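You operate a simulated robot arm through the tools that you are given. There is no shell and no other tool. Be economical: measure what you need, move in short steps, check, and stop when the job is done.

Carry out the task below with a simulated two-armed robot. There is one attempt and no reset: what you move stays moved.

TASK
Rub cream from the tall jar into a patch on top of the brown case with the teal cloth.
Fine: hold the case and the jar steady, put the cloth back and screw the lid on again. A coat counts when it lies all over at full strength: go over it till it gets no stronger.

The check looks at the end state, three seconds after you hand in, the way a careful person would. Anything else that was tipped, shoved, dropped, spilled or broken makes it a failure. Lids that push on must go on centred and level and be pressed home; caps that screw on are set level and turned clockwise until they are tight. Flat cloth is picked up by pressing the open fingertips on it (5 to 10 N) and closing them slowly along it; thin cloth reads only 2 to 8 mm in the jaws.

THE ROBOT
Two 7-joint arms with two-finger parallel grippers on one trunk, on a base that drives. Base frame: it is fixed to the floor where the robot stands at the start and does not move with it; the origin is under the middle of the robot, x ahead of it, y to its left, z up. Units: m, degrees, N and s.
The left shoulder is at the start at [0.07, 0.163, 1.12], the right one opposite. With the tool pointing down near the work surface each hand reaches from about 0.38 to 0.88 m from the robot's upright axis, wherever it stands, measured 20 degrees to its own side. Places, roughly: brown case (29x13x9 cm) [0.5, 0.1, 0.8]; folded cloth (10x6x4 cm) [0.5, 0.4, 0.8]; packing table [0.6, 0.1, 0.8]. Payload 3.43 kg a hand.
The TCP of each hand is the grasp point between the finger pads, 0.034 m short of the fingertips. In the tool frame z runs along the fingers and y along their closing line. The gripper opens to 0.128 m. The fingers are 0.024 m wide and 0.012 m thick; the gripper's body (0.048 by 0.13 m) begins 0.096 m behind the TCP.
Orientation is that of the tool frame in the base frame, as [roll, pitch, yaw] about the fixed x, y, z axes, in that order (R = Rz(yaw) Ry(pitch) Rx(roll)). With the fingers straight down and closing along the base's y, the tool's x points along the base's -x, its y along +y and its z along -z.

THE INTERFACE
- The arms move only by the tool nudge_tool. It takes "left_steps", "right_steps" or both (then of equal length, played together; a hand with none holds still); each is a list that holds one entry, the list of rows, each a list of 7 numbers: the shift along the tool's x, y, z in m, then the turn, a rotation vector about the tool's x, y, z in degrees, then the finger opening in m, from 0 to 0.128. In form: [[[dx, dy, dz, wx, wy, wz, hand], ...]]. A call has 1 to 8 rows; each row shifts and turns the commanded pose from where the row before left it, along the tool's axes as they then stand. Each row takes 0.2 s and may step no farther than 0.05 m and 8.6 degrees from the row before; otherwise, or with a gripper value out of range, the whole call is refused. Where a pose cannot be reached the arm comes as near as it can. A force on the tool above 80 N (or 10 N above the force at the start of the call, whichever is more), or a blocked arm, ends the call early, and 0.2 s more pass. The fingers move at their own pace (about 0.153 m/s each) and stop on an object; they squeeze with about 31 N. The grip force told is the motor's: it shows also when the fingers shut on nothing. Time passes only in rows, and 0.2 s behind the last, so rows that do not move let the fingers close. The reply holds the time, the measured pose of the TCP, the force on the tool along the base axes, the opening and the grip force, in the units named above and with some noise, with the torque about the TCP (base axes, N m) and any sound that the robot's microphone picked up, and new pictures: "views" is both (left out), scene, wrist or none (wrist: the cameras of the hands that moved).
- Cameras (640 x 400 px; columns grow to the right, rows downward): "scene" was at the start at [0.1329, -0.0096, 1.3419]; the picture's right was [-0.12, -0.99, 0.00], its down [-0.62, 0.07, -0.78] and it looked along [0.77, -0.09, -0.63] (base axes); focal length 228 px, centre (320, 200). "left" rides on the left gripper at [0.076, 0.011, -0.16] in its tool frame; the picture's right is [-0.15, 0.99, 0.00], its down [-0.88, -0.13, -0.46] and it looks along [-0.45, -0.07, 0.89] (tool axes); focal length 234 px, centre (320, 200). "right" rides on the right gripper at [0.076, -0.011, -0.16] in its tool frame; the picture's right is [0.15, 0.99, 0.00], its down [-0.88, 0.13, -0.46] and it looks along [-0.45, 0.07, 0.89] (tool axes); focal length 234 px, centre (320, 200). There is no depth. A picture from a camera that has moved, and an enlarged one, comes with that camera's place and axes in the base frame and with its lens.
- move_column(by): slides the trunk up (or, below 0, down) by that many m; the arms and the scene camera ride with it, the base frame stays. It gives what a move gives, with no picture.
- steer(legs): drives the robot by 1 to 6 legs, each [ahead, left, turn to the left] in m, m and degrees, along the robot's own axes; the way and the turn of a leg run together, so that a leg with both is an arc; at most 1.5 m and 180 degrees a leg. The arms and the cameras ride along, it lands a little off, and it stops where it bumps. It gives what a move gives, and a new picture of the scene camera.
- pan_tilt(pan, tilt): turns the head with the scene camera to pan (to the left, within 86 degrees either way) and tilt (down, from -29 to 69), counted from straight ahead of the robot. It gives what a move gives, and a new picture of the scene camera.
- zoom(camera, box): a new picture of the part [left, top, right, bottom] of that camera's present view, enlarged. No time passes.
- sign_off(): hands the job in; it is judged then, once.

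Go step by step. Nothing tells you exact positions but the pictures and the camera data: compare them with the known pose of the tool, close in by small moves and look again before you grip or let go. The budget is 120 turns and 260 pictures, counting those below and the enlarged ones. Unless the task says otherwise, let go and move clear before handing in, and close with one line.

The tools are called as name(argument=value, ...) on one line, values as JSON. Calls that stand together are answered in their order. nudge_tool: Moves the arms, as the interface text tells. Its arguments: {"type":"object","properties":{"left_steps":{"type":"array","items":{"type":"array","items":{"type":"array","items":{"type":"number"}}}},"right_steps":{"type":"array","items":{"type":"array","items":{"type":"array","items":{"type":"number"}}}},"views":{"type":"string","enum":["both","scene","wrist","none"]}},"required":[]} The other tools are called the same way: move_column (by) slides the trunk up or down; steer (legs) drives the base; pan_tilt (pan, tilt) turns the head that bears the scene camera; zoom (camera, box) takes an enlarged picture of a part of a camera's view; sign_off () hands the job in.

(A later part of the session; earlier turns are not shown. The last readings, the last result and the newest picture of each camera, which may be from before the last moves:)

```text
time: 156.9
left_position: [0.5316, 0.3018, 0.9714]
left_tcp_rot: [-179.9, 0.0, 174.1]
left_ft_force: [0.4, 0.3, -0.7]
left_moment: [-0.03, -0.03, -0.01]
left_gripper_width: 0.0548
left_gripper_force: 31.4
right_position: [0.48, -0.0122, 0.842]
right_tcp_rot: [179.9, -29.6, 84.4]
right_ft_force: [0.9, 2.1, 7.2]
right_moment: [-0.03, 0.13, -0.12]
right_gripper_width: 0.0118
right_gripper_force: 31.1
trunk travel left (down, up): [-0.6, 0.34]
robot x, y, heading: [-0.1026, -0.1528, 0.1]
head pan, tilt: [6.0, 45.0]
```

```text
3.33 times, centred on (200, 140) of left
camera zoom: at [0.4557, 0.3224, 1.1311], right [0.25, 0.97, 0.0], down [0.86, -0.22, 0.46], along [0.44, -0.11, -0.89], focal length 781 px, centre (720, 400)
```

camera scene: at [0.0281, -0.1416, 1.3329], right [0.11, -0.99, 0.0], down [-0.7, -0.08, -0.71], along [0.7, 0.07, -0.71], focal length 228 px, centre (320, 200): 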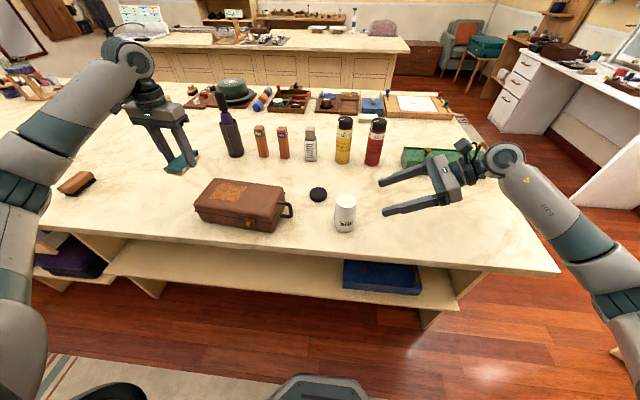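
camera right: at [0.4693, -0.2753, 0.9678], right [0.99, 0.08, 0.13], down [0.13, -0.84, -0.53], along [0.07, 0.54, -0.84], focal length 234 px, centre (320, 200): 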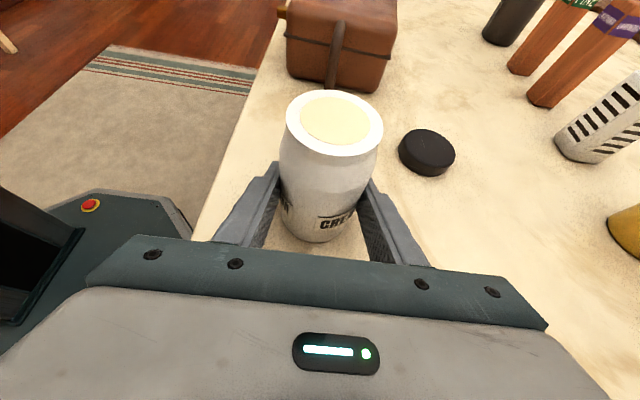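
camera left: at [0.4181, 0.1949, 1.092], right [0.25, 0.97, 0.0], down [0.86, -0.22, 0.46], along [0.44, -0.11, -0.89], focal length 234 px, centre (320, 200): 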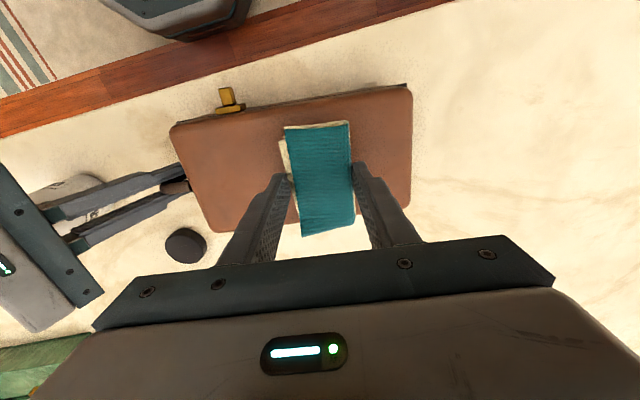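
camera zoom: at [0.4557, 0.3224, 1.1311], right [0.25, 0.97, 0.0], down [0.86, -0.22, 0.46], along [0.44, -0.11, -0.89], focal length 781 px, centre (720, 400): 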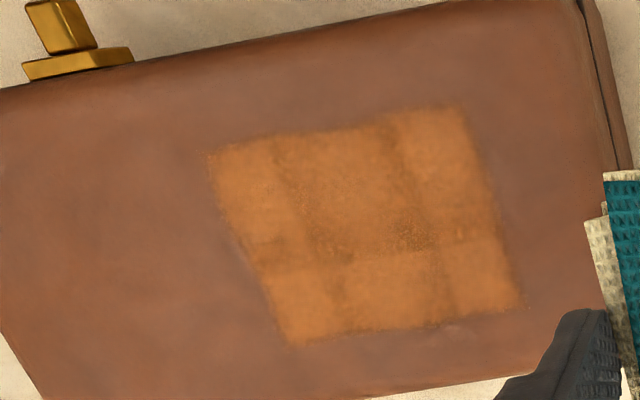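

The patch looks almost even. I'll take a close reference picture and do another firm round to see whether it still gets stronger.

zoom(camera="scene", box=[210, 168, 246, 192])

nudge_tool(left_steps=[[[0, -0.048, 0, 0, 0, 0, 0.005], [0, -0.048, 0, 0, 0, 0, 0.005], [0.03, 0, 0.035, 0, 0, 0, 0.005], [0, 0, 0.03, 0, 0, 0, 0.005], [0, 0.015, 0.0008, 0, 0, 0, 0.005], [0, -0.015, 0, 0, 0, 0, 0.005], [0, -0.015, 0, 0, 0, 0, 0.005], [0, -0.015, 0, 0, 0, 0, 0.005]]], views="none")

nudge_tool(left_steps=[[[0, -0.015, 0, 0, 0, 0, 0.005], [0, -0.015, 0, 0, 0, 0, 0.005], [0, -0.015, 0, 0, 0, 0, 0.005], [0, 0.015, 0, 0, 0, 0, 0.005], [0, 0.015, 0, 0, 0, 0, 0.005], [0, 0.015, 0, 0, 0, 0, 0.005], [0, 0.015, 0, 0, 0, 0, 0.005], [0, 0.015, 0, 0, 0, 0, 0.005]]], views="none")

nudge_tool(left_steps=[[[0.01, 0.01, 0, 0, 0, 0, 0.005], [-0.018, -0.005, 0, 0, 0, 0, 0.005], [0.018, -0.015, 0, 0, 0, 0, 0.005], [-0.018, -0.015, 0, 0, 0, 0, 0.005], [0.018, -0.015, 0, 0, 0, 0, 0.005], [-0.018, -0.015, 0, 0, 0, 0, 0.005], [0.018, -0.01, 0, 0, 0, 0, 0.005], [-0.01, 0, 0, 0, 0, 0, 0.005]]], views="none")

nudge_tool(left_steps=[[[0, 0.02, 0, 0, 0, 0, 0.005], [0, 0.02, 0, 0, 0, 0, 0.005], [0, 0.02, 0, 0, 0, 0, 0.005], [0, 0, -0.03, 0, 0, 0, 0.005], [-0.03, 0, -0.035, 0, 0, 0, 0.005], [0, 0.048, 0, 0, 0, 0, 0.005], [0, 0.048, 0, 0, 0, 0, 0.005], [0, 0, 0, 0, 0, 0, 0.005]]], views="none")

zoom(camera="scene", box=[210, 168, 246, 192])

zoom(camera="left", box=[120, 80, 280, 200])

```text
16.00 times, centred on (228, 180) of scene
camera zoom: at [0.0276, -0.1413, 1.333], right [0.11, -0.99, 0.0], down [-0.7, -0.08, -0.71], along [0.7, 0.07, -0.71], focal length 3650 px, centre (1792, 520)
```

zoom: 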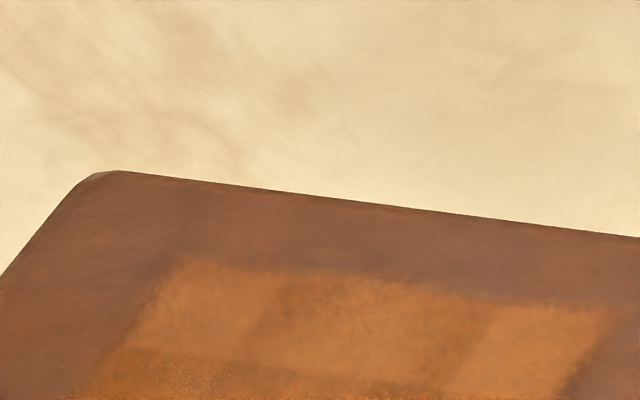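

```text
time: 158.7
left_position: [0.4864, 0.1817, 0.9068]
left_tcp_rot: [179.9, 0.1, 174.2]
left_ft_force: [0.4, 2.6, 5.1]
left_moment: [0.14, 0.09, -0.05]
left_gripper_width: 0.0549
left_gripper_force: 30.4
right_position: [0.4805, -0.0114, 0.8414]
right_tcp_rot: [179.8, -29.7, 84.4]
right_ft_force: [0.4, 0.8, 9.3]
right_moment: [-0.66, 0.3, 0.09]
right_gripper_width: 0.0117
right_gripper_force: 30.7
trunk travel left (down, up): [-0.6, 0.34]
robot x, y, heading: [-0.0994, -0.15, 0.2]
head pan, tilt: [6.0, 45.0]
```

```text
time: 160.5
left_position: [0.4905, 0.2105, 0.906]
left_tcp_rot: [-179.8, 0.1, 174.1]
left_ft_force: [-1.1, -4.1, 11.9]
left_moment: [-0.14, 0.11, 0.0]
left_gripper_width: 0.055
left_gripper_force: 31.2
right_position: [0.4799, -0.0127, 0.8413]
right_tcp_rot: [179.8, -29.7, 84.5]
right_ft_force: [2.0, 9.6, 1.5]
right_moment: [0.26, 0.21, -0.05]
right_gripper_width: 0.0116
right_gripper_force: 30.9
trunk travel left (down, up): [-0.6, 0.34]
robot x, y, heading: [-0.1027, -0.1499, 0.0]
head pan, tilt: [6.0, 45.0]
```

```text
time: 162.3
left_position: [0.4806, 0.1456, 0.9054]
left_tcp_rot: [-180.0, -0.1, 174.1]
left_ft_force: [-9.9, 0.2, 19.9]
left_moment: [0.0, 0.26, -0.01]
left_gripper_width: 0.0548
left_gripper_force: 30.8
right_position: [0.4798, -0.0124, 0.8411]
right_tcp_rot: [179.7, -29.6, 84.3]
right_ft_force: [3.5, 0.3, -0.4]
right_moment: [0.28, 0.54, 0.03]
right_gripper_width: 0.0115
right_gripper_force: 31.4
trunk travel left (down, up): [-0.6, 0.34]
robot x, y, heading: [-0.1001, -0.154, 0.1]
head pan, tilt: [6.0, 45.0]
```

```text
time: 164.1
left_position: [0.5295, 0.2984, 0.9688]
left_tcp_rot: [-180.0, 0.0, 174.2]
left_ft_force: [-0.2, -0.7, -0.9]
left_moment: [0.01, 0.0, -0.03]
left_gripper_width: 0.0548
left_gripper_force: 31.8
right_position: [0.4805, -0.0125, 0.8415]
right_tcp_rot: [179.8, -29.6, 84.4]
right_ft_force: [0.7, 1.4, 7.0]
right_moment: [-0.12, 0.17, 0.03]
right_gripper_width: 0.0118
right_gripper_force: 31.6
trunk travel left (down, up): [-0.6, 0.34]
robot x, y, heading: [-0.1041, -0.1508, -0.0]
head pan, tilt: [6.0, 45.0]
```

```text
16.00 times, centred on (228, 180) of scene
camera zoom: at [0.0278, -0.1418, 1.3329], right [0.11, -0.99, 0.0], down [-0.7, -0.08, -0.71], along [0.7, 0.08, -0.71], focal length 3650 px, centre (1792, 520)
```

zoom: 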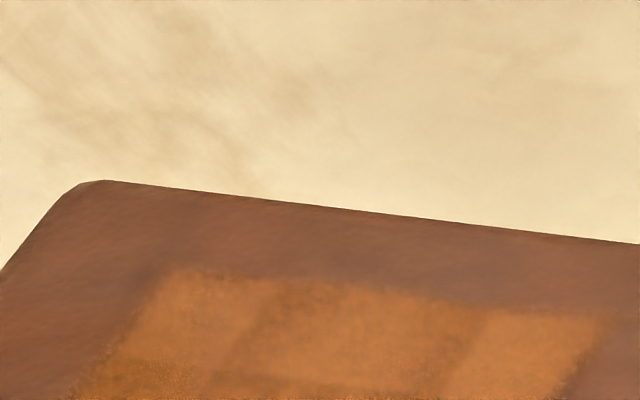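

```text
3.33 times, centred on (200, 140) of left
camera zoom: at [0.4549, 0.3185, 1.1294], right [0.25, 0.97, 0.0], down [0.86, -0.22, 0.46], along [0.44, -0.11, -0.89], focal length 781 px, centre (720, 400)
```

zoom: 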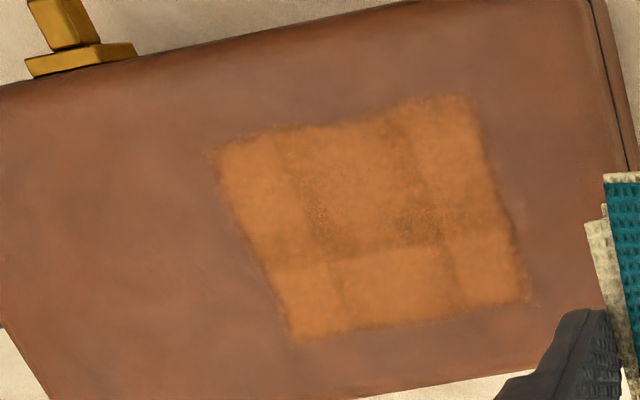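

The last firm round made no visible difference, so the coat is at its full strength. Now the cloth goes back to its original spot.

nudge_tool(left_steps=[[[0.0148, 0.0373, 0, 0, 0, 0, 0.005], [0.0148, 0.0373, 0, 0, 0, 0, 0.005], [0.0148, 0.0373, 0, 0, 0, 0, 0.005], [0, 0, 0.045, 0, 0, 0, 0.005], [0, 0, 0.045, 0, 0, 0, 0.005], [0, 0, 0.045, 0, 0, 0, 0.005], [0, 0, 0.004, 0, 0, 0, 0.005], [0, 0, 0, 0, 0, 0, 0.005]]], views="none")

zoom(camera="scene", box=[120, 150, 220, 230])

```text
time: 165.9
left_position: [0.4956, 0.4161, 0.8314]
left_tcp_rot: [180.0, 0.0, 174.2]
left_ft_force: [0.5, 0.2, 0.1]
left_moment: [0.01, -0.01, 0.0]
left_gripper_width: 0.0548
left_gripper_force: 30.9
right_position: [0.4797, -0.0115, 0.8428]
right_tcp_rot: [179.9, -29.7, 84.4]
right_ft_force: [-1.3, 0.4, 8.8]
right_moment: [-0.12, 0.2, 0.0]
right_gripper_width: 0.0116
right_gripper_force: 30.9
trunk travel left (down, up): [-0.6, 0.34]
robot x, y, heading: [-0.0986, -0.1512, 0.1]
head pan, tilt: [6.0, 45.0]
```

```text
5.00 times, centred on (170, 190) of scene
camera zoom: at [0.0273, -0.1419, 1.333], right [0.11, -0.99, 0.0], down [-0.7, -0.08, -0.71], along [0.7, 0.08, -0.71], focal length 1141 px, centre (1070, 250)
```

zoom: 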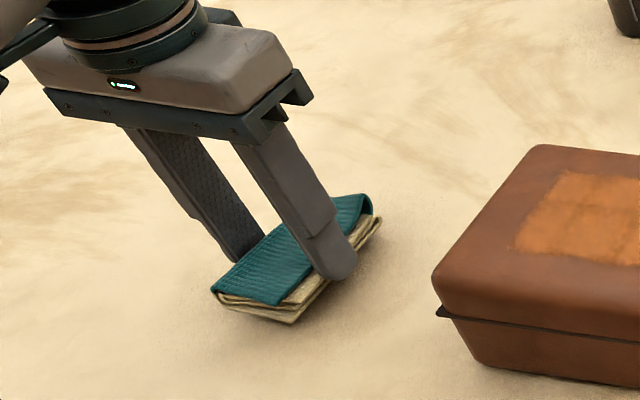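

nudge_tool(left_steps=[[[0, -0.001, 0.004, 0, 0, 0, 0.005], [0, 0, 0.003, 0, 0, 0, 0.005], [0, 0, 0, 0, 0, 0, 0.005]]], views="none")

nudge_tool(left_steps=[[[0, 0, 0.0015, 0, 0, 0, 0.005], [0, 0, 0, 0, 0, 0, 0.005]]], views="none")

```text
time: 166.7
left_position: [0.4971, 0.4139, 0.8244]
left_tcp_rot: [179.9, 0.0, 174.2]
left_ft_force: [0.5, 0.5, 0.2]
left_moment: [-0.03, 0.02, -0.02]
left_gripper_width: 0.055
left_gripper_force: 30.8
right_position: [0.48, -0.0127, 0.8416]
right_tcp_rot: [180.0, -29.7, 84.4]
right_ft_force: [-1.4, -0.3, 7.8]
right_moment: [-0.13, 0.24, 0.0]
right_gripper_width: 0.0118
right_gripper_force: 31.0
trunk travel left (down, up): [-0.6, 0.34]
robot x, y, heading: [-0.0961, -0.1528, 0.2]
head pan, tilt: [6.0, 45.0]
```

```text
time: 167.3
left_position: [0.4955, 0.4141, 0.8225]
left_tcp_rot: [-180.0, 0.0, 174.1]
left_ft_force: [0.7, -0.4, -0.1]
left_moment: [-0.03, -0.01, -0.01]
left_gripper_width: 0.0546
left_gripper_force: 31.5
right_position: [0.48, -0.0125, 0.8416]
right_tcp_rot: [179.9, -29.6, 84.5]
right_ft_force: [-0.9, -0.1, 7.5]
right_moment: [-0.12, 0.19, 0.05]
right_gripper_width: 0.0122
right_gripper_force: 31.2
trunk travel left (down, up): [-0.6, 0.34]
robot x, y, heading: [-0.0985, -0.1529, -0.0]
head pan, tilt: [6.0, 45.0]
```

nudge_tool(left_steps=[[[0, 0, 0.0015, 0, 0, 0, 0.005], [0, 0, 0.001, 0, 0, 0, 0.005], [0, 0, 0, 0, 0, 0, 0.005]]], views="none")

```text
time: 168.1
left_position: [0.4958, 0.4142, 0.8216]
left_tcp_rot: [-179.9, 0.0, 174.1]
left_ft_force: [-0.2, -1.1, 3.7]
left_moment: [0.03, 0.04, -0.03]
left_gripper_width: 0.0549
left_gripper_force: 31.2
right_position: [0.4789, -0.0124, 0.8418]
right_tcp_rot: [180.0, -29.7, 84.5]
right_ft_force: [0.8, 1.2, 5.4]
right_moment: [-0.09, 0.21, 0.01]
right_gripper_width: 0.0116
right_gripper_force: 31.5
trunk travel left (down, up): [-0.6, 0.34]
robot x, y, heading: [-0.1036, -0.1513, -0.1]
head pan, tilt: [6.0, 45.0]
```

Cloth touches the table. Release it and rise; then the right hand frees the handle.

nudge_tool(left_steps=[[[0, 0, 0, 0, 0, 0, 0.07], [0, 0, 0, 0, 0, 0, 0.09], [0, 0, -0.03, 0, 0, 0, 0.09], [0, 0, -0.05, 0, 0, 0, 0.09], [0, 0, -0.05, 0, 0, 0, 0.09], [0, 0, -0.05, 0, 0, 0, 0.09], [0, 0, 0, 0, 0, 0, 0.09]]], views="wrist")

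nudge_tool(right_steps=[[[0, 0, 0, 0, 0, 0, 0.04], [0, 0, 0, 0, 0, 0, 0.06], [0.005, 0, -0.012, 0, 0, 0, 0.06], [0.0121, -0.0004, -0.0303, 0, 0, 0, 0.06], [0.0171, -0.0004, -0.0423, 0, 0, 0, 0.06], [0.0171, -0.0004, -0.0423, 0, 0, 0, 0.06], [0.0171, -0.0004, -0.0423, 0, 0, 0, 0.06], [0, 0, 0, 0, 0, 0, 0.06]]], views="none")

zoom(camera="scene", box=[120, 140, 380, 250])

zoom(camera="right", box=[220, 50, 420, 250])

```text
time: 169.7
left_position: [0.4963, 0.4116, 1.0024]
left_tcp_rot: [180.0, 0.1, 174.2]
left_ft_force: [0.6, 0.0, -0.6]
left_moment: [0.0, 0.0, -0.03]
left_gripper_width: 0.0897
left_gripper_force: 0.0
right_position: [0.4803, -0.0124, 0.8418]
right_tcp_rot: [179.9, -29.7, 84.5]
right_ft_force: [-0.7, -0.4, 6.2]
right_moment: [0.08, 0.18, 0.04]
right_gripper_width: 0.0117
right_gripper_force: 31.0
trunk travel left (down, up): [-0.6, 0.34]
robot x, y, heading: [-0.0997, -0.1504, 0.0]
head pan, tilt: [6.0, 45.0]
camera left: at [0.4226, 0.4322, 1.1611], right [0.25, 0.97, 0.0], down [0.86, -0.22, 0.46], along [0.44, -0.11, -0.89], focal length 234 px, centre (320, 200)
```

left: 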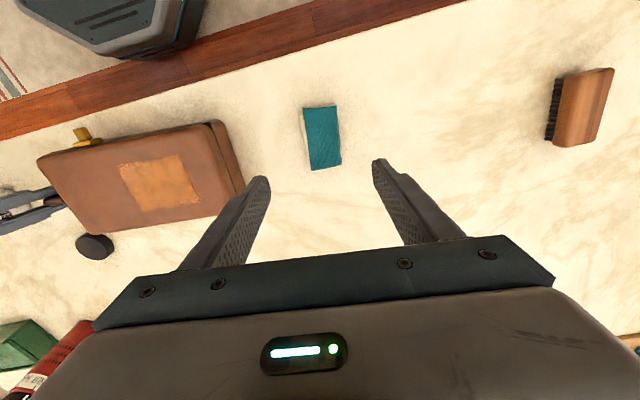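

```text
time: 171.5
left_position: [0.4996, 0.4124, 1.0003]
left_tcp_rot: [-179.9, -0.1, 174.1]
left_ft_force: [0.2, 0.3, -0.2]
left_moment: [0.0, 0.02, -0.01]
left_gripper_width: 0.0902
left_gripper_force: 0.0
right_position: [0.4775, -0.0362, 1.0208]
right_tcp_rot: [180.0, -29.7, 84.4]
right_ft_force: [-0.5, -0.8, -0.3]
right_moment: [-0.01, 0.01, 0.03]
right_gripper_width: 0.0597
right_gripper_force: 0.1
trunk travel left (down, up): [-0.6, 0.34]
robot x, y, heading: [-0.1025, -0.154, 0.1]
head pan, tilt: [6.0, 45.0]
```

```text
2.46 times, centred on (250, 195) of scene
camera zoom: at [0.0288, -0.1417, 1.3328], right [0.11, -0.99, 0.0], down [-0.7, -0.08, -0.71], along [0.7, 0.07, -0.71], focal length 562 px, centre (492, 212)
```

zoom: 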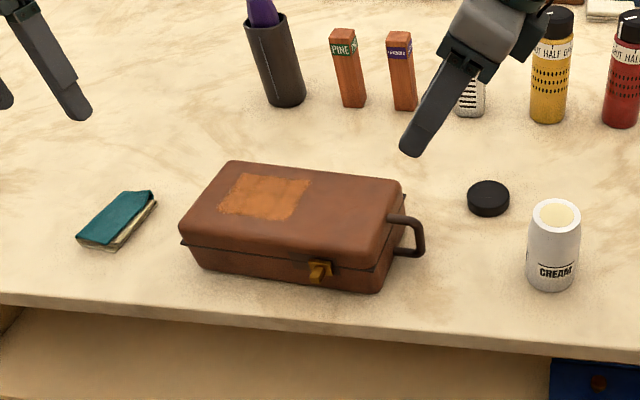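

```text
2.00 times, centred on (320, 150) of right
camera zoom: at [0.4656, -0.0493, 1.197], right [1.0, 0.03, 0.07], down [0.03, -1.0, -0.04], along [0.07, 0.04, -1.0], focal length 468 px, centre (320, 300)
```

zoom: 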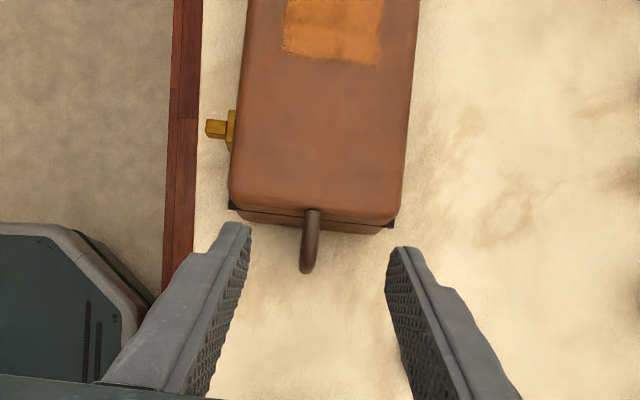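

Cloth is back, the case sits still, and the patch looks evenly coated. The right hand returns to hold the jar.

nudge_tool(right_steps=[[[-0.0359, 0.0052, -0.0208, 0, 0, 0, 0.06], [-0.0359, 0.0052, -0.0208, 0, 0, 0, 0.06], [-0.0359, 0.0052, -0.0208, 0, 0, 0, 0.06], [-0.0359, 0.0052, -0.0208, 0, 0, 0, 0.06], [-0.0359, 0.0052, -0.0208, 0, 0, 0, 0.06], [-0.0359, 0.0052, -0.0208, 0, 0, 0, 0.06], [0, 0, 0, 2.85, 0, -4.9, 0.1], [0, 0, 0, 0, 7.5, 0, 0.1]]], views="none")

nudge_tool(right_steps=[[[0, 0, 0, 0, 7.5, 0, 0.1], [0, 0, 0, 0, 7.5, 0, 0.1], [0, 0, 0, 0, 7.5, 0, 0.1], [-0.0433, 0, 0.025, 0, 0, 0, 0.1], [-0.0433, 0, 0.025, 0, 0, 0, 0.1], [0, 0, 0, 0, 0, 0, 0.1]]], views="wrist")

```text
time: 173.3
left_position: [0.4978, 0.4104, 1.0025]
left_tcp_rot: [179.9, -0.1, 174.1]
left_ft_force: [-0.2, -0.2, 0.8]
left_moment: [0.04, -0.03, -0.03]
left_gripper_width: 0.0899
left_gripper_force: 0.0
right_position: [0.4834, -0.2893, 1.0236]
right_tcp_rot: [-180.0, -37.3, 90.1]
right_ft_force: [-0.9, -1.0, -0.9]
right_moment: [0.01, 0.0, 0.01]
right_gripper_width: 0.1
right_gripper_force: 0.0
trunk travel left (down, up): [-0.6, 0.34]
robot x, y, heading: [-0.1012, -0.148, 0.1]
head pan, tilt: [6.0, 45.0]
```

```text
time: 174.7
left_position: [0.4983, 0.4117, 1.0005]
left_tcp_rot: [179.9, 0.0, 174.1]
left_ft_force: [-0.1, 0.6, 0.3]
left_moment: [0.0, 0.0, 0.01]
left_gripper_width: 0.0897
left_gripper_force: 0.1
right_position: [0.4846, -0.2855, 0.9215]
right_tcp_rot: [179.9, -59.8, 90.1]
right_ft_force: [-0.1, -0.7, 0.0]
right_moment: [0.0, 0.02, -0.03]
right_gripper_width: 0.0998
right_gripper_force: 0.0
trunk travel left (down, up): [-0.6, 0.34]
robot x, y, heading: [-0.1006, -0.1502, -0.0]
head pan, tilt: [6.0, 45.0]
camera right: at [0.4736, -0.386, 1.0679], right [0.99, 0.08, 0.13], down [0.13, -0.84, -0.53], along [0.07, 0.54, -0.84], focal length 234 px, centre (320, 200)
```

right: 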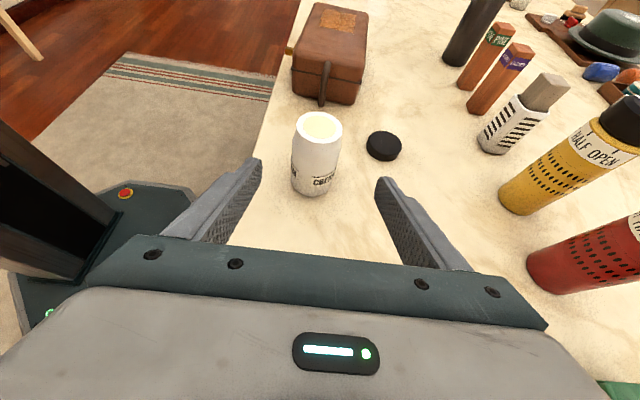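

nudge_tool(right_steps=[[[-0.03, -0.003, 0.03, 0, 0, 0, 0.1], [0, 0, 0.05, 0, 0, 0, 0.1], [0, 0, 0.04, 0, 0, 0, 0.1], [0, 0, 0.028, 0, 0, 0, 0.1], [0, 0, 0, 0, 0, 0, 0.08], [0, 0, 0, 0, 0, 0, 0.065], [0, 0, 0, 0, 0, 0, 0.05], [0, 0, 0, 0, 0, 0, 0.03]]], views="none")

nudge_tool(left_steps=[[[-0.0135, -0.043, 0, 0, 0, 0, 0.09], [-0.0135, -0.043, 0, 0, 0, 0, 0.09], [-0.0135, -0.043, 0, 0, 0, 0, 0.09], [-0.0135, -0.043, 0, 0, 0, 0, 0.09], [-0.0135, -0.043, 0, 0, 0, 0, 0.09], [-0.0135, -0.043, 0, 0, 0, 0, 0.09], [-0.0135, -0.043, 0, 0, 0, 0, 0.09], [-0.0135, -0.043, 0, 0, 0, 0, 0.09]]], views="none")

nudge_tool(left_steps=[[[-0.0135, -0.043, 0, 0, 0, 0, 0.09], [-0.0135, -0.043, 0, 0, 0, 0, 0.09], [-0.0135, -0.043, 0, 0, 0, 0, 0.09], [0, 0, 0, 0, 0, -8.5, 0.09], [0, 0, 0, 0, 0, -8.5, 0.09], [0, 0, 0, 0, 0, -8.5, 0.09], [0, 0, 0.04, 0, 0, 0, 0.09], [0, 0, 0, 0, 0, 0, 0.09]]])

```text
time: 176.5
left_position: [0.4987, 0.4122, 1.0014]
left_tcp_rot: [-180.0, -0.1, 174.2]
left_ft_force: [-0.5, 0.1, 0.9]
left_moment: [0.0, 0.01, -0.03]
left_gripper_width: 0.0902
left_gripper_force: 0.1
right_position: [0.4793, -0.1739, 0.8222]
right_tcp_rot: [-180.0, -59.7, 89.9]
right_ft_force: [-0.1, -0.8, -0.6]
right_moment: [0.04, 0.02, -0.02]
right_gripper_width: 0.0605
right_gripper_force: 30.7
trunk travel left (down, up): [-0.6, 0.34]
robot x, y, heading: [-0.1003, -0.15, -0.1]
head pan, tilt: [6.0, 45.0]
```

```text
time: 178.3
left_position: [0.5671, 0.0584, 1.0009]
left_tcp_rot: [179.9, -0.2, 174.3]
left_ft_force: [0.2, -0.3, 0.0]
left_moment: [0.02, 0.02, 0.02]
left_gripper_width: 0.0905
left_gripper_force: 0.0
right_position: [0.4809, -0.1741, 0.8224]
right_tcp_rot: [179.9, -59.7, 90.0]
right_ft_force: [0.3, -0.3, 0.5]
right_moment: [-0.01, -0.02, 0.02]
right_gripper_width: 0.0604
right_gripper_force: 31.2
trunk travel left (down, up): [-0.6, 0.34]
robot x, y, heading: [-0.0991, -0.1494, -0.0]
head pan, tilt: [6.0, 45.0]
```

```text
time: 180.1
left_position: [0.5954, -0.0733, 0.9634]
left_tcp_rot: [179.9, 0.0, -160.3]
left_ft_force: [-0.5, 0.4, -0.7]
left_moment: [0.04, 0.0, -0.02]
left_gripper_width: 0.0901
left_gripper_force: 0.1
right_position: [0.4786, -0.1733, 0.8229]
right_tcp_rot: [-179.9, -59.5, 90.0]
right_ft_force: [0.8, 0.5, -0.8]
right_moment: [0.01, 0.02, 0.0]
right_gripper_width: 0.0603
right_gripper_force: 30.7
trunk travel left (down, up): [-0.6, 0.34]
robot x, y, heading: [-0.1002, -0.1517, 0.2]
head pan, tilt: [6.0, 45.0]
camera scene: at [0.0279, -0.1422, 1.3329], right [0.11, -0.99, 0.0], down [-0.7, -0.07, -0.71], along [0.7, 0.08, -0.71], focal length 228 px, centre (320, 200)
camera left: at [0.5195, -0.0869, 1.1225], right [-0.2, 0.98, 0.0], down [0.87, 0.17, 0.46], along [0.45, 0.09, -0.89], focal length 234 px, centre (320, 200)
```

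scene: 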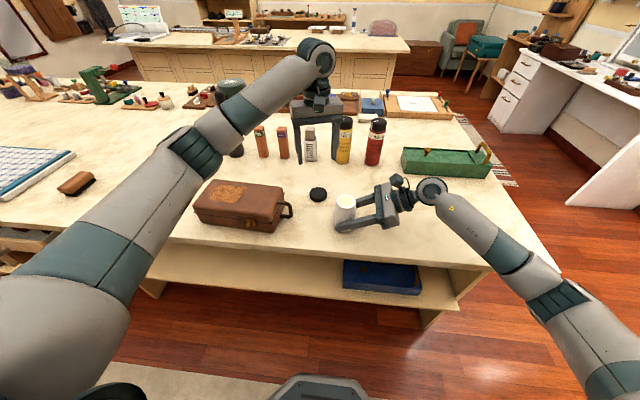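
left: 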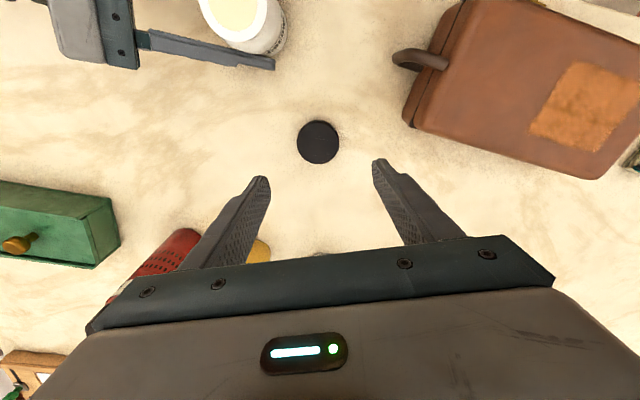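

Lid centred under the hand. Descending and gripping it.

nudge_tool(left_steps=[[[0, 0, 0.045, 0, 0, 0, 0.09], [0, 0, 0.045, 0, 0, 0, 0.09], [0, 0, 0.045, 0, 0, 0, 0.09], [0, 0, 0.009, 0, 0, 0, 0.09], [0, 0, 0, 0, 0, 0, 0.075], [0, 0, 0, 0, 0, 0, 0.065], [0, 0, 0, 0, 0, 0, 0.055], [0, 0, 0, 0, 0, 0, 0.04]]], views="wrist")

```text
time: 181.9
left_position: [0.5973, -0.0721, 0.8174]
left_tcp_rot: [-180.0, 0.0, -160.3]
left_ft_force: [0.3, -0.6, -0.4]
left_moment: [0.03, 0.0, 0.03]
left_gripper_width: 0.0552
left_gripper_force: 31.1
right_position: [0.4795, -0.1738, 0.8229]
right_tcp_rot: [-179.9, -59.8, 90.1]
right_ft_force: [-0.3, 0.2, 0.3]
right_moment: [-0.01, 0.02, -0.01]
right_gripper_width: 0.0605
right_gripper_force: 30.8
trunk travel left (down, up): [-0.6, 0.34]
robot x, y, heading: [-0.1024, -0.1532, 0.2]
head pan, tilt: [6.0, 45.0]
camera left: at [0.5202, -0.085, 0.9779], right [-0.19, 0.98, 0.0], down [0.87, 0.17, 0.46], along [0.45, 0.09, -0.89], focal length 234 px, centre (320, 200)
```

left: 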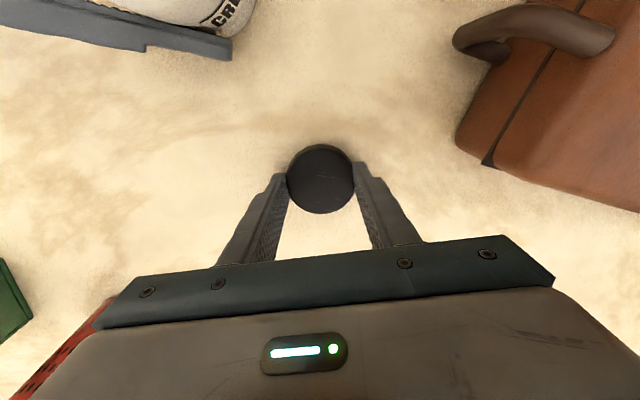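

The lid sits about 5 mm off along the pads; I'll reopen, recentre and regrip.

nudge_tool(left_steps=[[[0, 0, 0, 0, 0, 0, 0.075], [0.005, 0, 0.0025, 0, 0, 0, 0.075], [0, 0, 0, 0, 0, 0, 0.065], [0, 0, 0, 0, 0, 0, 0.055], [0, 0, 0, 0, 0, 0, 0.04], [0, 0, 0, 0, 0, 0, 0.04]]], views="wrist")

```text
time: 183.3
left_position: [0.5907, -0.075, 0.8153]
left_tcp_rot: [-180.0, 0.0, -160.3]
left_ft_force: [0.3, 0.0, 2.4]
left_moment: [0.0, -0.04, 0.01]
left_gripper_width: 0.0564
left_gripper_force: 31.6
right_position: [0.4795, -0.173, 0.8231]
right_tcp_rot: [180.0, -59.6, 90.0]
right_ft_force: [-0.3, 0.1, 0.2]
right_moment: [0.03, 0.0, 0.0]
right_gripper_width: 0.0601
right_gripper_force: 30.7
trunk travel left (down, up): [-0.6, 0.34]
robot x, y, heading: [-0.1005, -0.1527, 0.0]
head pan, tilt: [6.0, 45.0]
camera left: at [0.5157, -0.0873, 0.9749], right [-0.19, 0.98, 0.0], down [0.87, 0.17, 0.46], along [0.45, 0.09, -0.89], focal length 234 px, centre (320, 200)
```

left: 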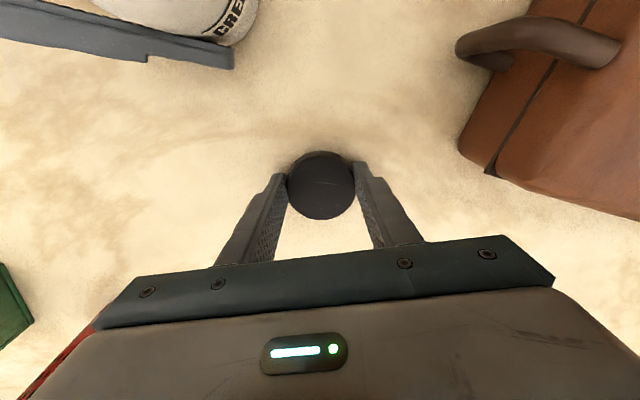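

Lid gripped squarely (56.4 mm). Lift and carry it above the jar.

nudge_tool(left_steps=[[[0, 0, -0.03, 0, 0, 0, 0.04], [0, 0, -0.05, 0, 0, 0, 0.04], [0, 0, -0.05, 0, 0, 0, 0.04], [0, 0, -0.045, 0, 0, 0, 0.04], [0.0449, -0.016, 0, 0, 0, 0, 0.04], [0.0449, -0.016, 0, 0, 0, 0, 0.04], [0.0449, -0.016, 0, 0, 0, 0, 0.04], [0, 0, 0, 0, 0, 0, 0.04]]], views="wrist")

zoom(camera="scene", box=[290, 130, 410, 230])

zoom(camera="right", box=[200, 0, 480, 240])

```text
time: 185.1
left_position: [0.4822, -0.1658, 0.9882]
left_tcp_rot: [-179.9, 0.0, -160.3]
left_ft_force: [-0.1, -0.6, 0.5]
left_moment: [-0.01, 0.04, -0.01]
left_gripper_width: 0.0568
left_gripper_force: 31.6
right_position: [0.4798, -0.172, 0.8228]
right_tcp_rot: [-180.0, -59.7, 89.9]
right_ft_force: [-0.2, 0.2, -0.8]
right_moment: [0.0, 0.04, 0.01]
right_gripper_width: 0.0605
right_gripper_force: 31.2
trunk travel left (down, up): [-0.6, 0.34]
robot x, y, heading: [-0.0987, -0.1488, -0.0]
head pan, tilt: [6.0, 45.0]
camera left: at [0.4069, -0.1792, 1.1486], right [-0.2, 0.98, 0.0], down [0.87, 0.17, 0.45], along [0.45, 0.09, -0.89], focal length 234 px, centre (320, 200)
```

left: 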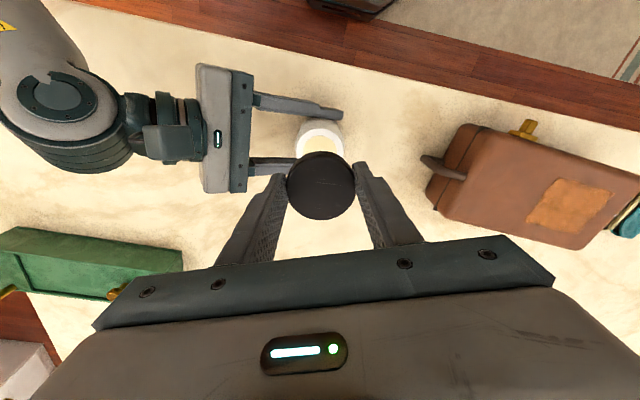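

```text
4.00 times, centred on (350, 180) of scene
camera zoom: at [0.0288, -0.1411, 1.3328], right [0.11, -0.99, 0.0], down [-0.7, -0.08, -0.71], along [0.7, 0.07, -0.71], focal length 913 px, centre (200, 280)
```

zoom: 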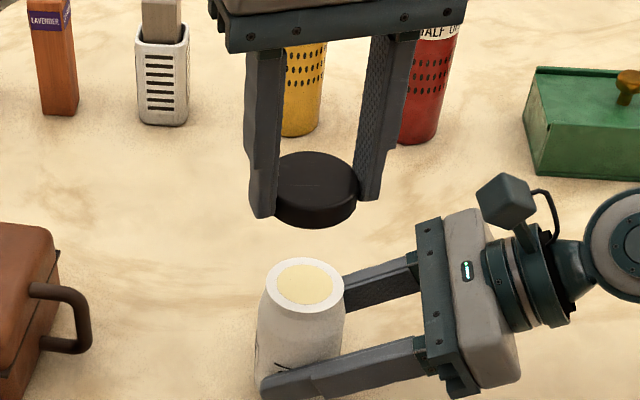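

```text
1.67 times, centred on (340, 120) of right
camera zoom: at [0.4692, -0.273, 0.9683], right [0.99, 0.08, 0.13], down [0.13, -0.84, -0.53], along [0.07, 0.54, -0.84], focal length 390 px, centre (287, 333)
```

zoom: 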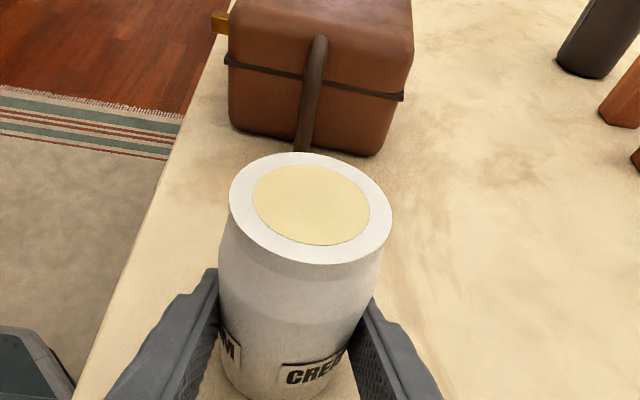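

Alignment looks right. Lowering the lid to just above the rim.

nudge_tool(left_steps=[[[0.001, 0.0004, 0.04, 0, 0, 0, 0.04], [0, 0, 0.024, 0, 0, 0, 0.04], [0, 0, 0.003, 0, 0, 0, 0.04], [0, 0, 0, 0, 0, 0, 0.04]]], views="wrist")

zoom(camera="scene", box=[310, 150, 390, 220])

zoom(camera="right", box=[200, 0, 480, 240])

```text
time: 186.1
left_position: [0.4806, -0.1658, 0.9224]
left_tcp_rot: [-180.0, 0.0, -160.3]
left_ft_force: [-0.2, -0.1, -0.8]
left_moment: [-0.02, 0.01, 0.01]
left_gripper_width: 0.0565
left_gripper_force: 31.2
right_position: [0.4796, -0.1731, 0.8221]
right_tcp_rot: [-179.9, -59.8, 90.0]
right_ft_force: [-0.2, -0.1, 0.4]
right_moment: [0.02, 0.03, -0.01]
right_gripper_width: 0.0604
right_gripper_force: 31.2
trunk travel left (down, up): [-0.6, 0.34]
robot x, y, heading: [-0.1038, -0.1505, 0.1]
head pan, tilt: [6.0, 45.0]
camera left: at [0.4053, -0.1786, 1.0815], right [-0.19, 0.98, 0.0], down [0.87, 0.17, 0.46], along [0.45, 0.09, -0.89], focal length 234 px, centre (320, 200)
```

left: 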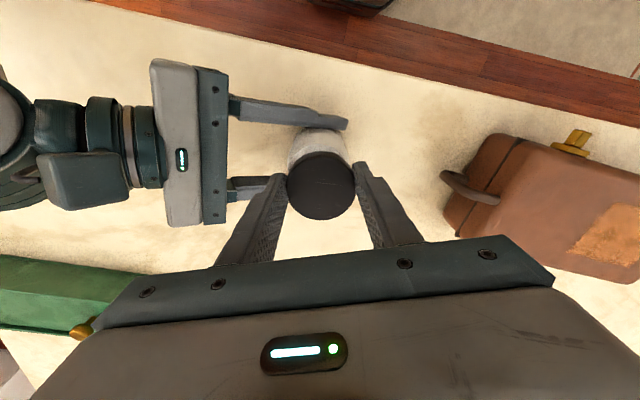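

```text
5.71 times, centred on (350, 185) of scene
camera zoom: at [0.0284, -0.142, 1.3328], right [0.11, -0.99, 0.0], down [-0.7, -0.08, -0.71], along [0.7, 0.08, -0.71], focal length 1304 px, centre (149, 286)
```

zoom: 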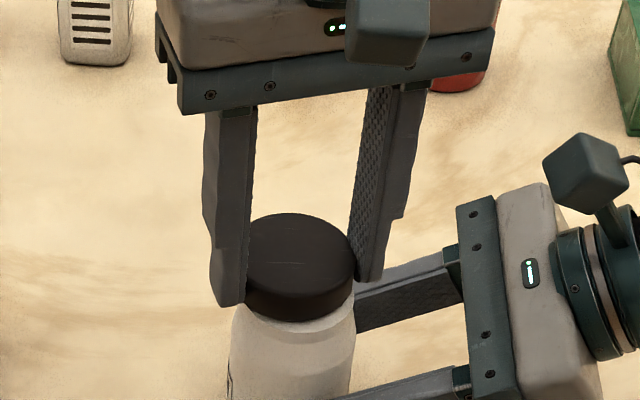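

```text
1.67 times, centred on (340, 120) of right
camera zoom: at [0.4689, -0.2737, 0.9682], right [0.99, 0.08, 0.13], down [0.13, -0.84, -0.53], along [0.07, 0.54, -0.84], focal length 390 px, centre (287, 333)
```

zoom: 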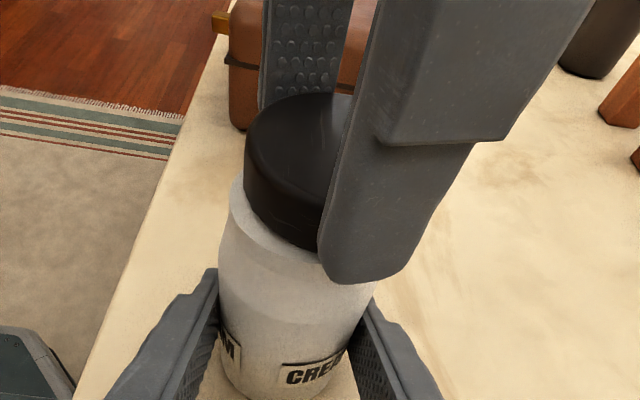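

nudge_tool(left_steps=[[[0.0005, 0, 0.002, 0, 0, 0, 0.04], [0, 0, 0.001, 0, 0, 0, 0.04], [0, 0, 0.001, 0, 0, 0, 0.04], [0, 0, 0, 0, 0, 0, 0.04]]], views="none")

```text
time: 187.1
left_position: [0.48, -0.1649, 0.9198]
left_tcp_rot: [-179.9, 0.1, -160.3]
left_ft_force: [0.6, -0.4, 24.0]
left_moment: [0.06, -0.06, -0.05]
left_gripper_width: 0.057
left_gripper_force: 31.6
right_position: [0.4795, -0.1732, 0.8226]
right_tcp_rot: [180.0, -59.7, 89.9]
right_ft_force: [5.9, 1.7, -7.4]
right_moment: [0.2, -0.06, -0.14]
right_gripper_width: 0.0604
right_gripper_force: 30.9
trunk travel left (down, up): [-0.6, 0.34]
robot x, y, heading: [-0.1006, -0.1505, 0.0]
head pan, tilt: [6.0, 45.0]
```

Seated level on the thread. Ease to about 10 N and start turning clockwise, following the thread down.

nudge_tool(left_steps=[[[0, 0, -0.001, 0, 0, 0, 0.04], [0, 0, 0.0001, 0, 0, 8.5, 0.04], [0, 0, 0.0001, 0, 0, 8.5, 0.04], [0, 0, 0.0001, 0, 0, 8.5, 0.04], [0, 0, 0.0001, 0, 0, 8.5, 0.04], [0, 0, 0.0001, 0, 0, 8.5, 0.04], [0, 0, 0.0001, 0, 0, 8.5, 0.04]]], views="none")

```text
time: 188.7
left_position: [0.4789, -0.1646, 0.9188]
left_tcp_rot: [-180.0, -0.1, 148.6]
left_ft_force: [0.3, 4.5, 22.9]
left_moment: [0.07, -0.2, 0.06]
left_gripper_width: 0.0563
left_gripper_force: 30.7
right_position: [0.4795, -0.1729, 0.823]
right_tcp_rot: [180.0, -59.7, 90.2]
right_ft_force: [2.7, -3.4, -10.6]
right_moment: [0.32, 0.13, -0.11]
right_gripper_width: 0.0606
right_gripper_force: 31.0
trunk travel left (down, up): [-0.6, 0.34]
robot x, y, heading: [-0.1025, -0.1494, 0.1]
head pan, tilt: [6.0, 45.0]
```

nudge_tool(left_steps=[[[0, 0, 0, 0, 0, 8.5, 0.04], [0, 0, 0, 0, 0, 8.5, 0.04], [0, 0, 0.0001, 0, 0, 8.5, 0.04], [0, 0, 0.0001, 0, 0, 8.5, 0.04], [0, 0, 0.0001, 0, 0, 8.5, 0.04], [0, 0, 0.0001, 0, 0, 8.5, 0.04], [0, 0, 0.0001, 0, 0, 8.5, 0.04], [0, 0, 0.0001, 0, 0, 8.5, 0.04]]], views="none")

zoom(camera="scene", box=[310, 150, 390, 220])

```text
time: 190.5
left_position: [0.4795, -0.1652, 0.9171]
left_tcp_rot: [179.9, -0.1, 80.5]
left_ft_force: [3.1, 1.6, 23.4]
left_moment: [-0.09, -0.16, 0.05]
left_gripper_width: 0.0566
left_gripper_force: 30.7
right_position: [0.4785, -0.1735, 0.8218]
right_tcp_rot: [-180.0, -59.6, 90.1]
right_ft_force: [-1.4, -4.1, -12.2]
right_moment: [-0.21, -0.03, 0.02]
right_gripper_width: 0.0604
right_gripper_force: 31.4
trunk travel left (down, up): [-0.6, 0.34]
robot x, y, heading: [-0.1008, -0.1543, 0.3]
head pan, tilt: [6.0, 45.0]
```

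```text
5.71 times, centred on (350, 185) of scene
camera zoom: at [0.0275, -0.1421, 1.3329], right [0.11, -0.99, 0.0], down [-0.7, -0.07, -0.71], along [0.7, 0.08, -0.71], focal length 1304 px, centre (149, 286)
```

zoom: 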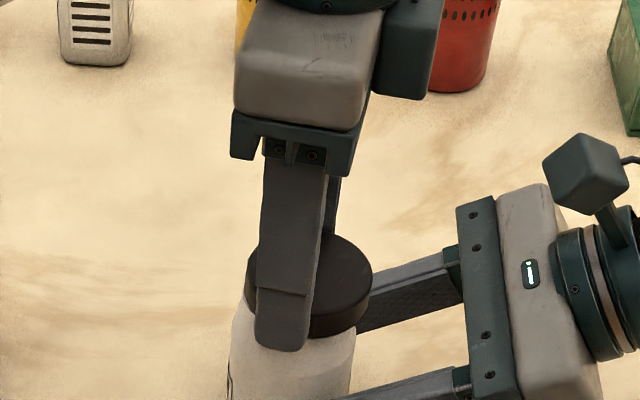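

It follows the thread down (≈120°). Release, turn back, and take the next stroke.

nudge_tool(left_steps=[[[0, 0, -0.001, 0, 0, 0, 0.08], [0, 0, 0, 0, 0, -8.5, 0.08], [0, 0, 0, 0, 0, -8.5, 0.08], [0, 0, 0, 0, 0, -8.5, 0.08], [0, 0, 0, 0, 0, -8.5, 0.08], [0, 0, 0, 0, 0, -8.5, 0.08], [0, 0, 0, 0, 0, -8.5, 0.08], [0, 0, 0, 0, 0, -8.5, 0.08]]], views="none")

nudge_tool(left_steps=[[[0, 0, 0, 0, 0, -8.5, 0.08], [0, 0, 0, 0, 0, -8.5, 0.08], [0, 0, 0, 0, 0, -8.5, 0.08], [0, 0, 0, 0, 0, -8.5, 0.08], [0, 0, 0, 0, 0, -8.5, 0.08], [0, 0, 0, 0, 0, -8.5, 0.08], [0, 0, 0, 0, 0, -8.5, 0.08], [0, 0, 0, 0, 0, 0, 0.08]]], views="wrist")

zoom(camera="right", box=[200, 0, 480, 240])

```text
time: 192.3
left_position: [0.4802, -0.1645, 0.9187]
left_tcp_rot: [-180.0, 0.0, 140.3]
left_ft_force: [0.0, -0.6, 0.0]
left_moment: [-0.03, 0.0, 0.02]
left_gripper_width: 0.0801
left_gripper_force: 0.1
right_position: [0.4799, -0.1726, 0.8229]
right_tcp_rot: [-180.0, -59.7, 89.9]
right_ft_force: [0.3, 0.2, -0.5]
right_moment: [0.01, 0.05, 0.01]
right_gripper_width: 0.0604
right_gripper_force: 31.3
trunk travel left (down, up): [-0.6, 0.34]
robot x, y, heading: [-0.1039, -0.1507, 0.2]
head pan, tilt: [6.0, 45.0]
```

```text
time: 194.1
left_position: [0.4799, -0.1642, 0.9191]
left_tcp_rot: [180.0, 0.0, -160.2]
left_ft_force: [0.0, 0.2, 0.0]
left_moment: [0.0, 0.03, -0.01]
left_gripper_width: 0.0799
left_gripper_force: 0.0
right_position: [0.4793, -0.1735, 0.8237]
right_tcp_rot: [-180.0, -59.7, 89.9]
right_ft_force: [1.4, -0.7, 0.2]
right_moment: [-0.02, 0.05, -0.03]
right_gripper_width: 0.0604
right_gripper_force: 30.6
trunk travel left (down, up): [-0.6, 0.34]
robot x, y, heading: [-0.1003, -0.1499, -0.1]
head pan, tilt: [6.0, 45.0]
camera left: at [0.404, -0.1781, 1.0783], right [-0.2, 0.98, 0.0], down [0.87, 0.18, 0.46], along [0.45, 0.09, -0.89], focal length 234 px, centre (320, 200)
```

left: 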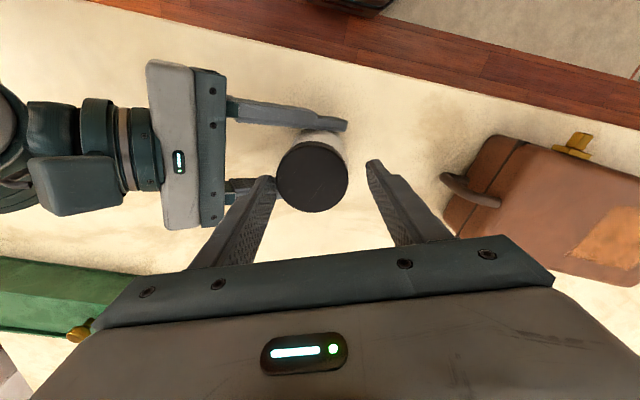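

```text
1.67 times, centred on (340, 120) of right
camera zoom: at [0.4689, -0.2737, 0.9684], right [0.99, 0.08, 0.13], down [0.13, -0.84, -0.53], along [0.07, 0.54, -0.84], focal length 390 px, centre (287, 333)
```

zoom: 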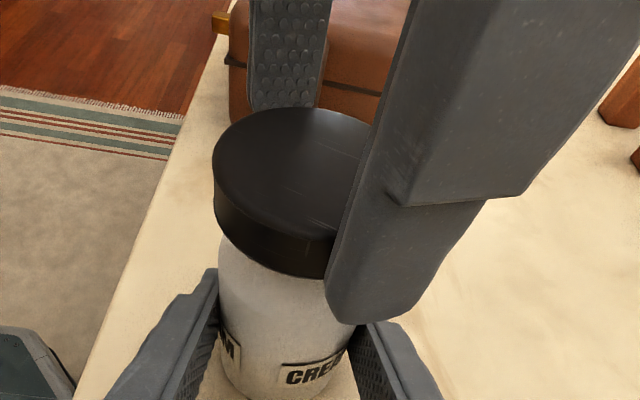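

The lid now looks offset relative to my hand; I'll look closely before regripping.

zoom(camera="scene", box=[310, 150, 400, 250])

zoom(camera="left", box=[240, 90, 400, 230])

zoom(camera="right", box=[240, 40, 400, 260])

```text
4.00 times, centred on (355, 200) of scene
camera zoom: at [0.0283, -0.1419, 1.3329], right [0.11, -0.99, 0.0], down [-0.7, -0.08, -0.71], along [0.7, 0.08, -0.71], focal length 913 px, centre (180, 200)
```

zoom: 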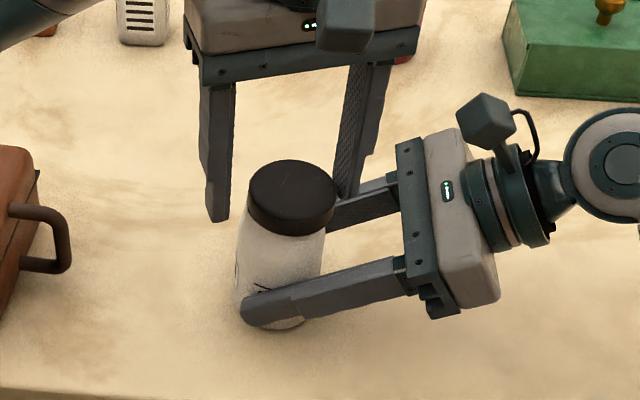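

```text
2.86 times, centred on (320, 160) of left
camera zoom: at [0.404, -0.1781, 1.0783], right [-0.2, 0.98, 0.0], down [0.87, 0.18, 0.46], along [0.45, 0.09, -0.89], focal length 669 px, centre (320, 314)
```

zoom: 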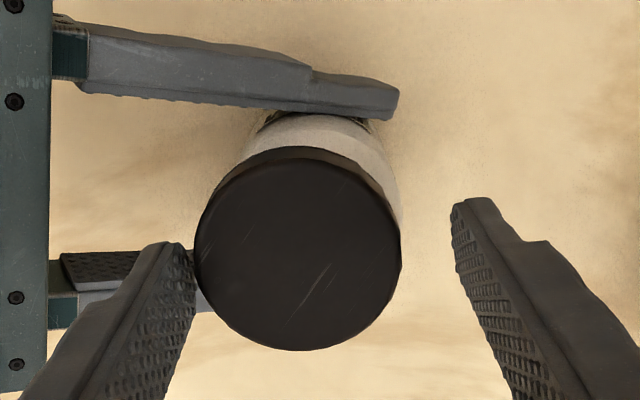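

```text
1.82 times, centred on (320, 150) of right
camera zoom: at [0.4689, -0.2737, 0.9684], right [0.99, 0.08, 0.13], down [0.13, -0.84, -0.53], along [0.07, 0.54, -0.84], focal length 426 px, centre (320, 291)
```

zoom: 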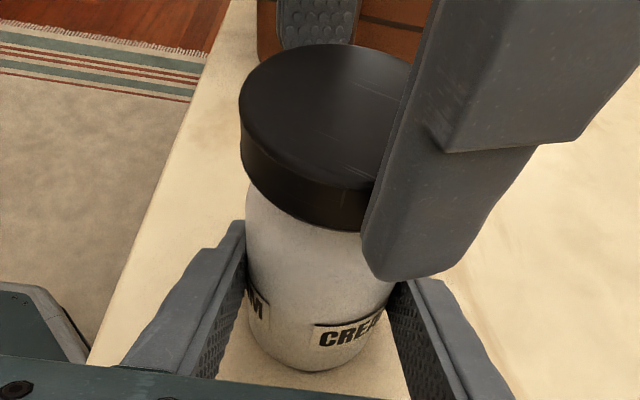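

The lid was not engaged: it's sitting loose on the rim, about 10 mm off toward (-x,-y). I'll recentre the hand on it, grip, lift and retry.

nudge_tool(left_steps=[[[0, 0, 0, 0, 0, 0, 0.09], [0.0105, -0.0045, 0, 0, 0, 0, 0.09], [0, 0, 0, 0, 0, 0, 0.09]]], views="wrist")

zoom(camera="left", box=[240, 90, 400, 230])

```text
time: 194.9
left_position: [0.4707, -0.1721, 0.9195]
left_tcp_rot: [-180.0, 0.1, -160.3]
left_ft_force: [-0.5, 0.4, 0.0]
left_moment: [-0.02, 0.01, -0.01]
left_gripper_width: 0.0903
left_gripper_force: 0.1
right_position: [0.4796, -0.1745, 0.8226]
right_tcp_rot: [-180.0, -59.6, 90.0]
right_ft_force: [0.0, -0.2, 0.8]
right_moment: [-0.01, 0.09, 0.05]
right_gripper_width: 0.0603
right_gripper_force: 30.6
trunk travel left (down, up): [-0.6, 0.34]
robot x, y, heading: [-0.1005, -0.1532, 0.1]
head pan, tilt: [6.0, 45.0]
camera left: at [0.3951, -0.1863, 1.0783], right [-0.2, 0.98, 0.0], down [0.87, 0.17, 0.46], along [0.45, 0.09, -0.89], focal length 234 px, centre (320, 200)
```

left: 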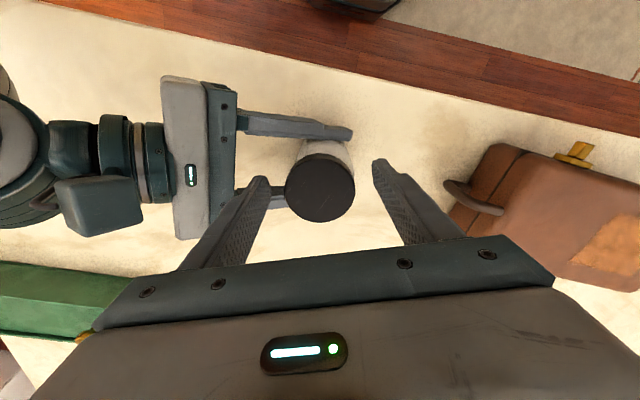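

```text
2.86 times, centred on (320, 160) of left
camera zoom: at [0.3951, -0.1863, 1.0783], right [-0.2, 0.98, 0.0], down [0.87, 0.17, 0.46], along [0.45, 0.09, -0.89], focal length 669 px, centre (320, 314)
```

zoom: 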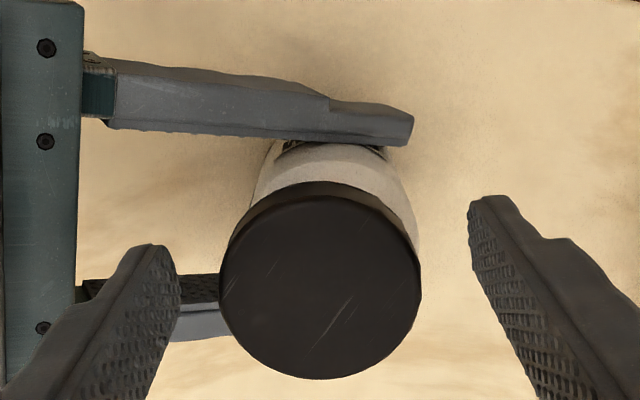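

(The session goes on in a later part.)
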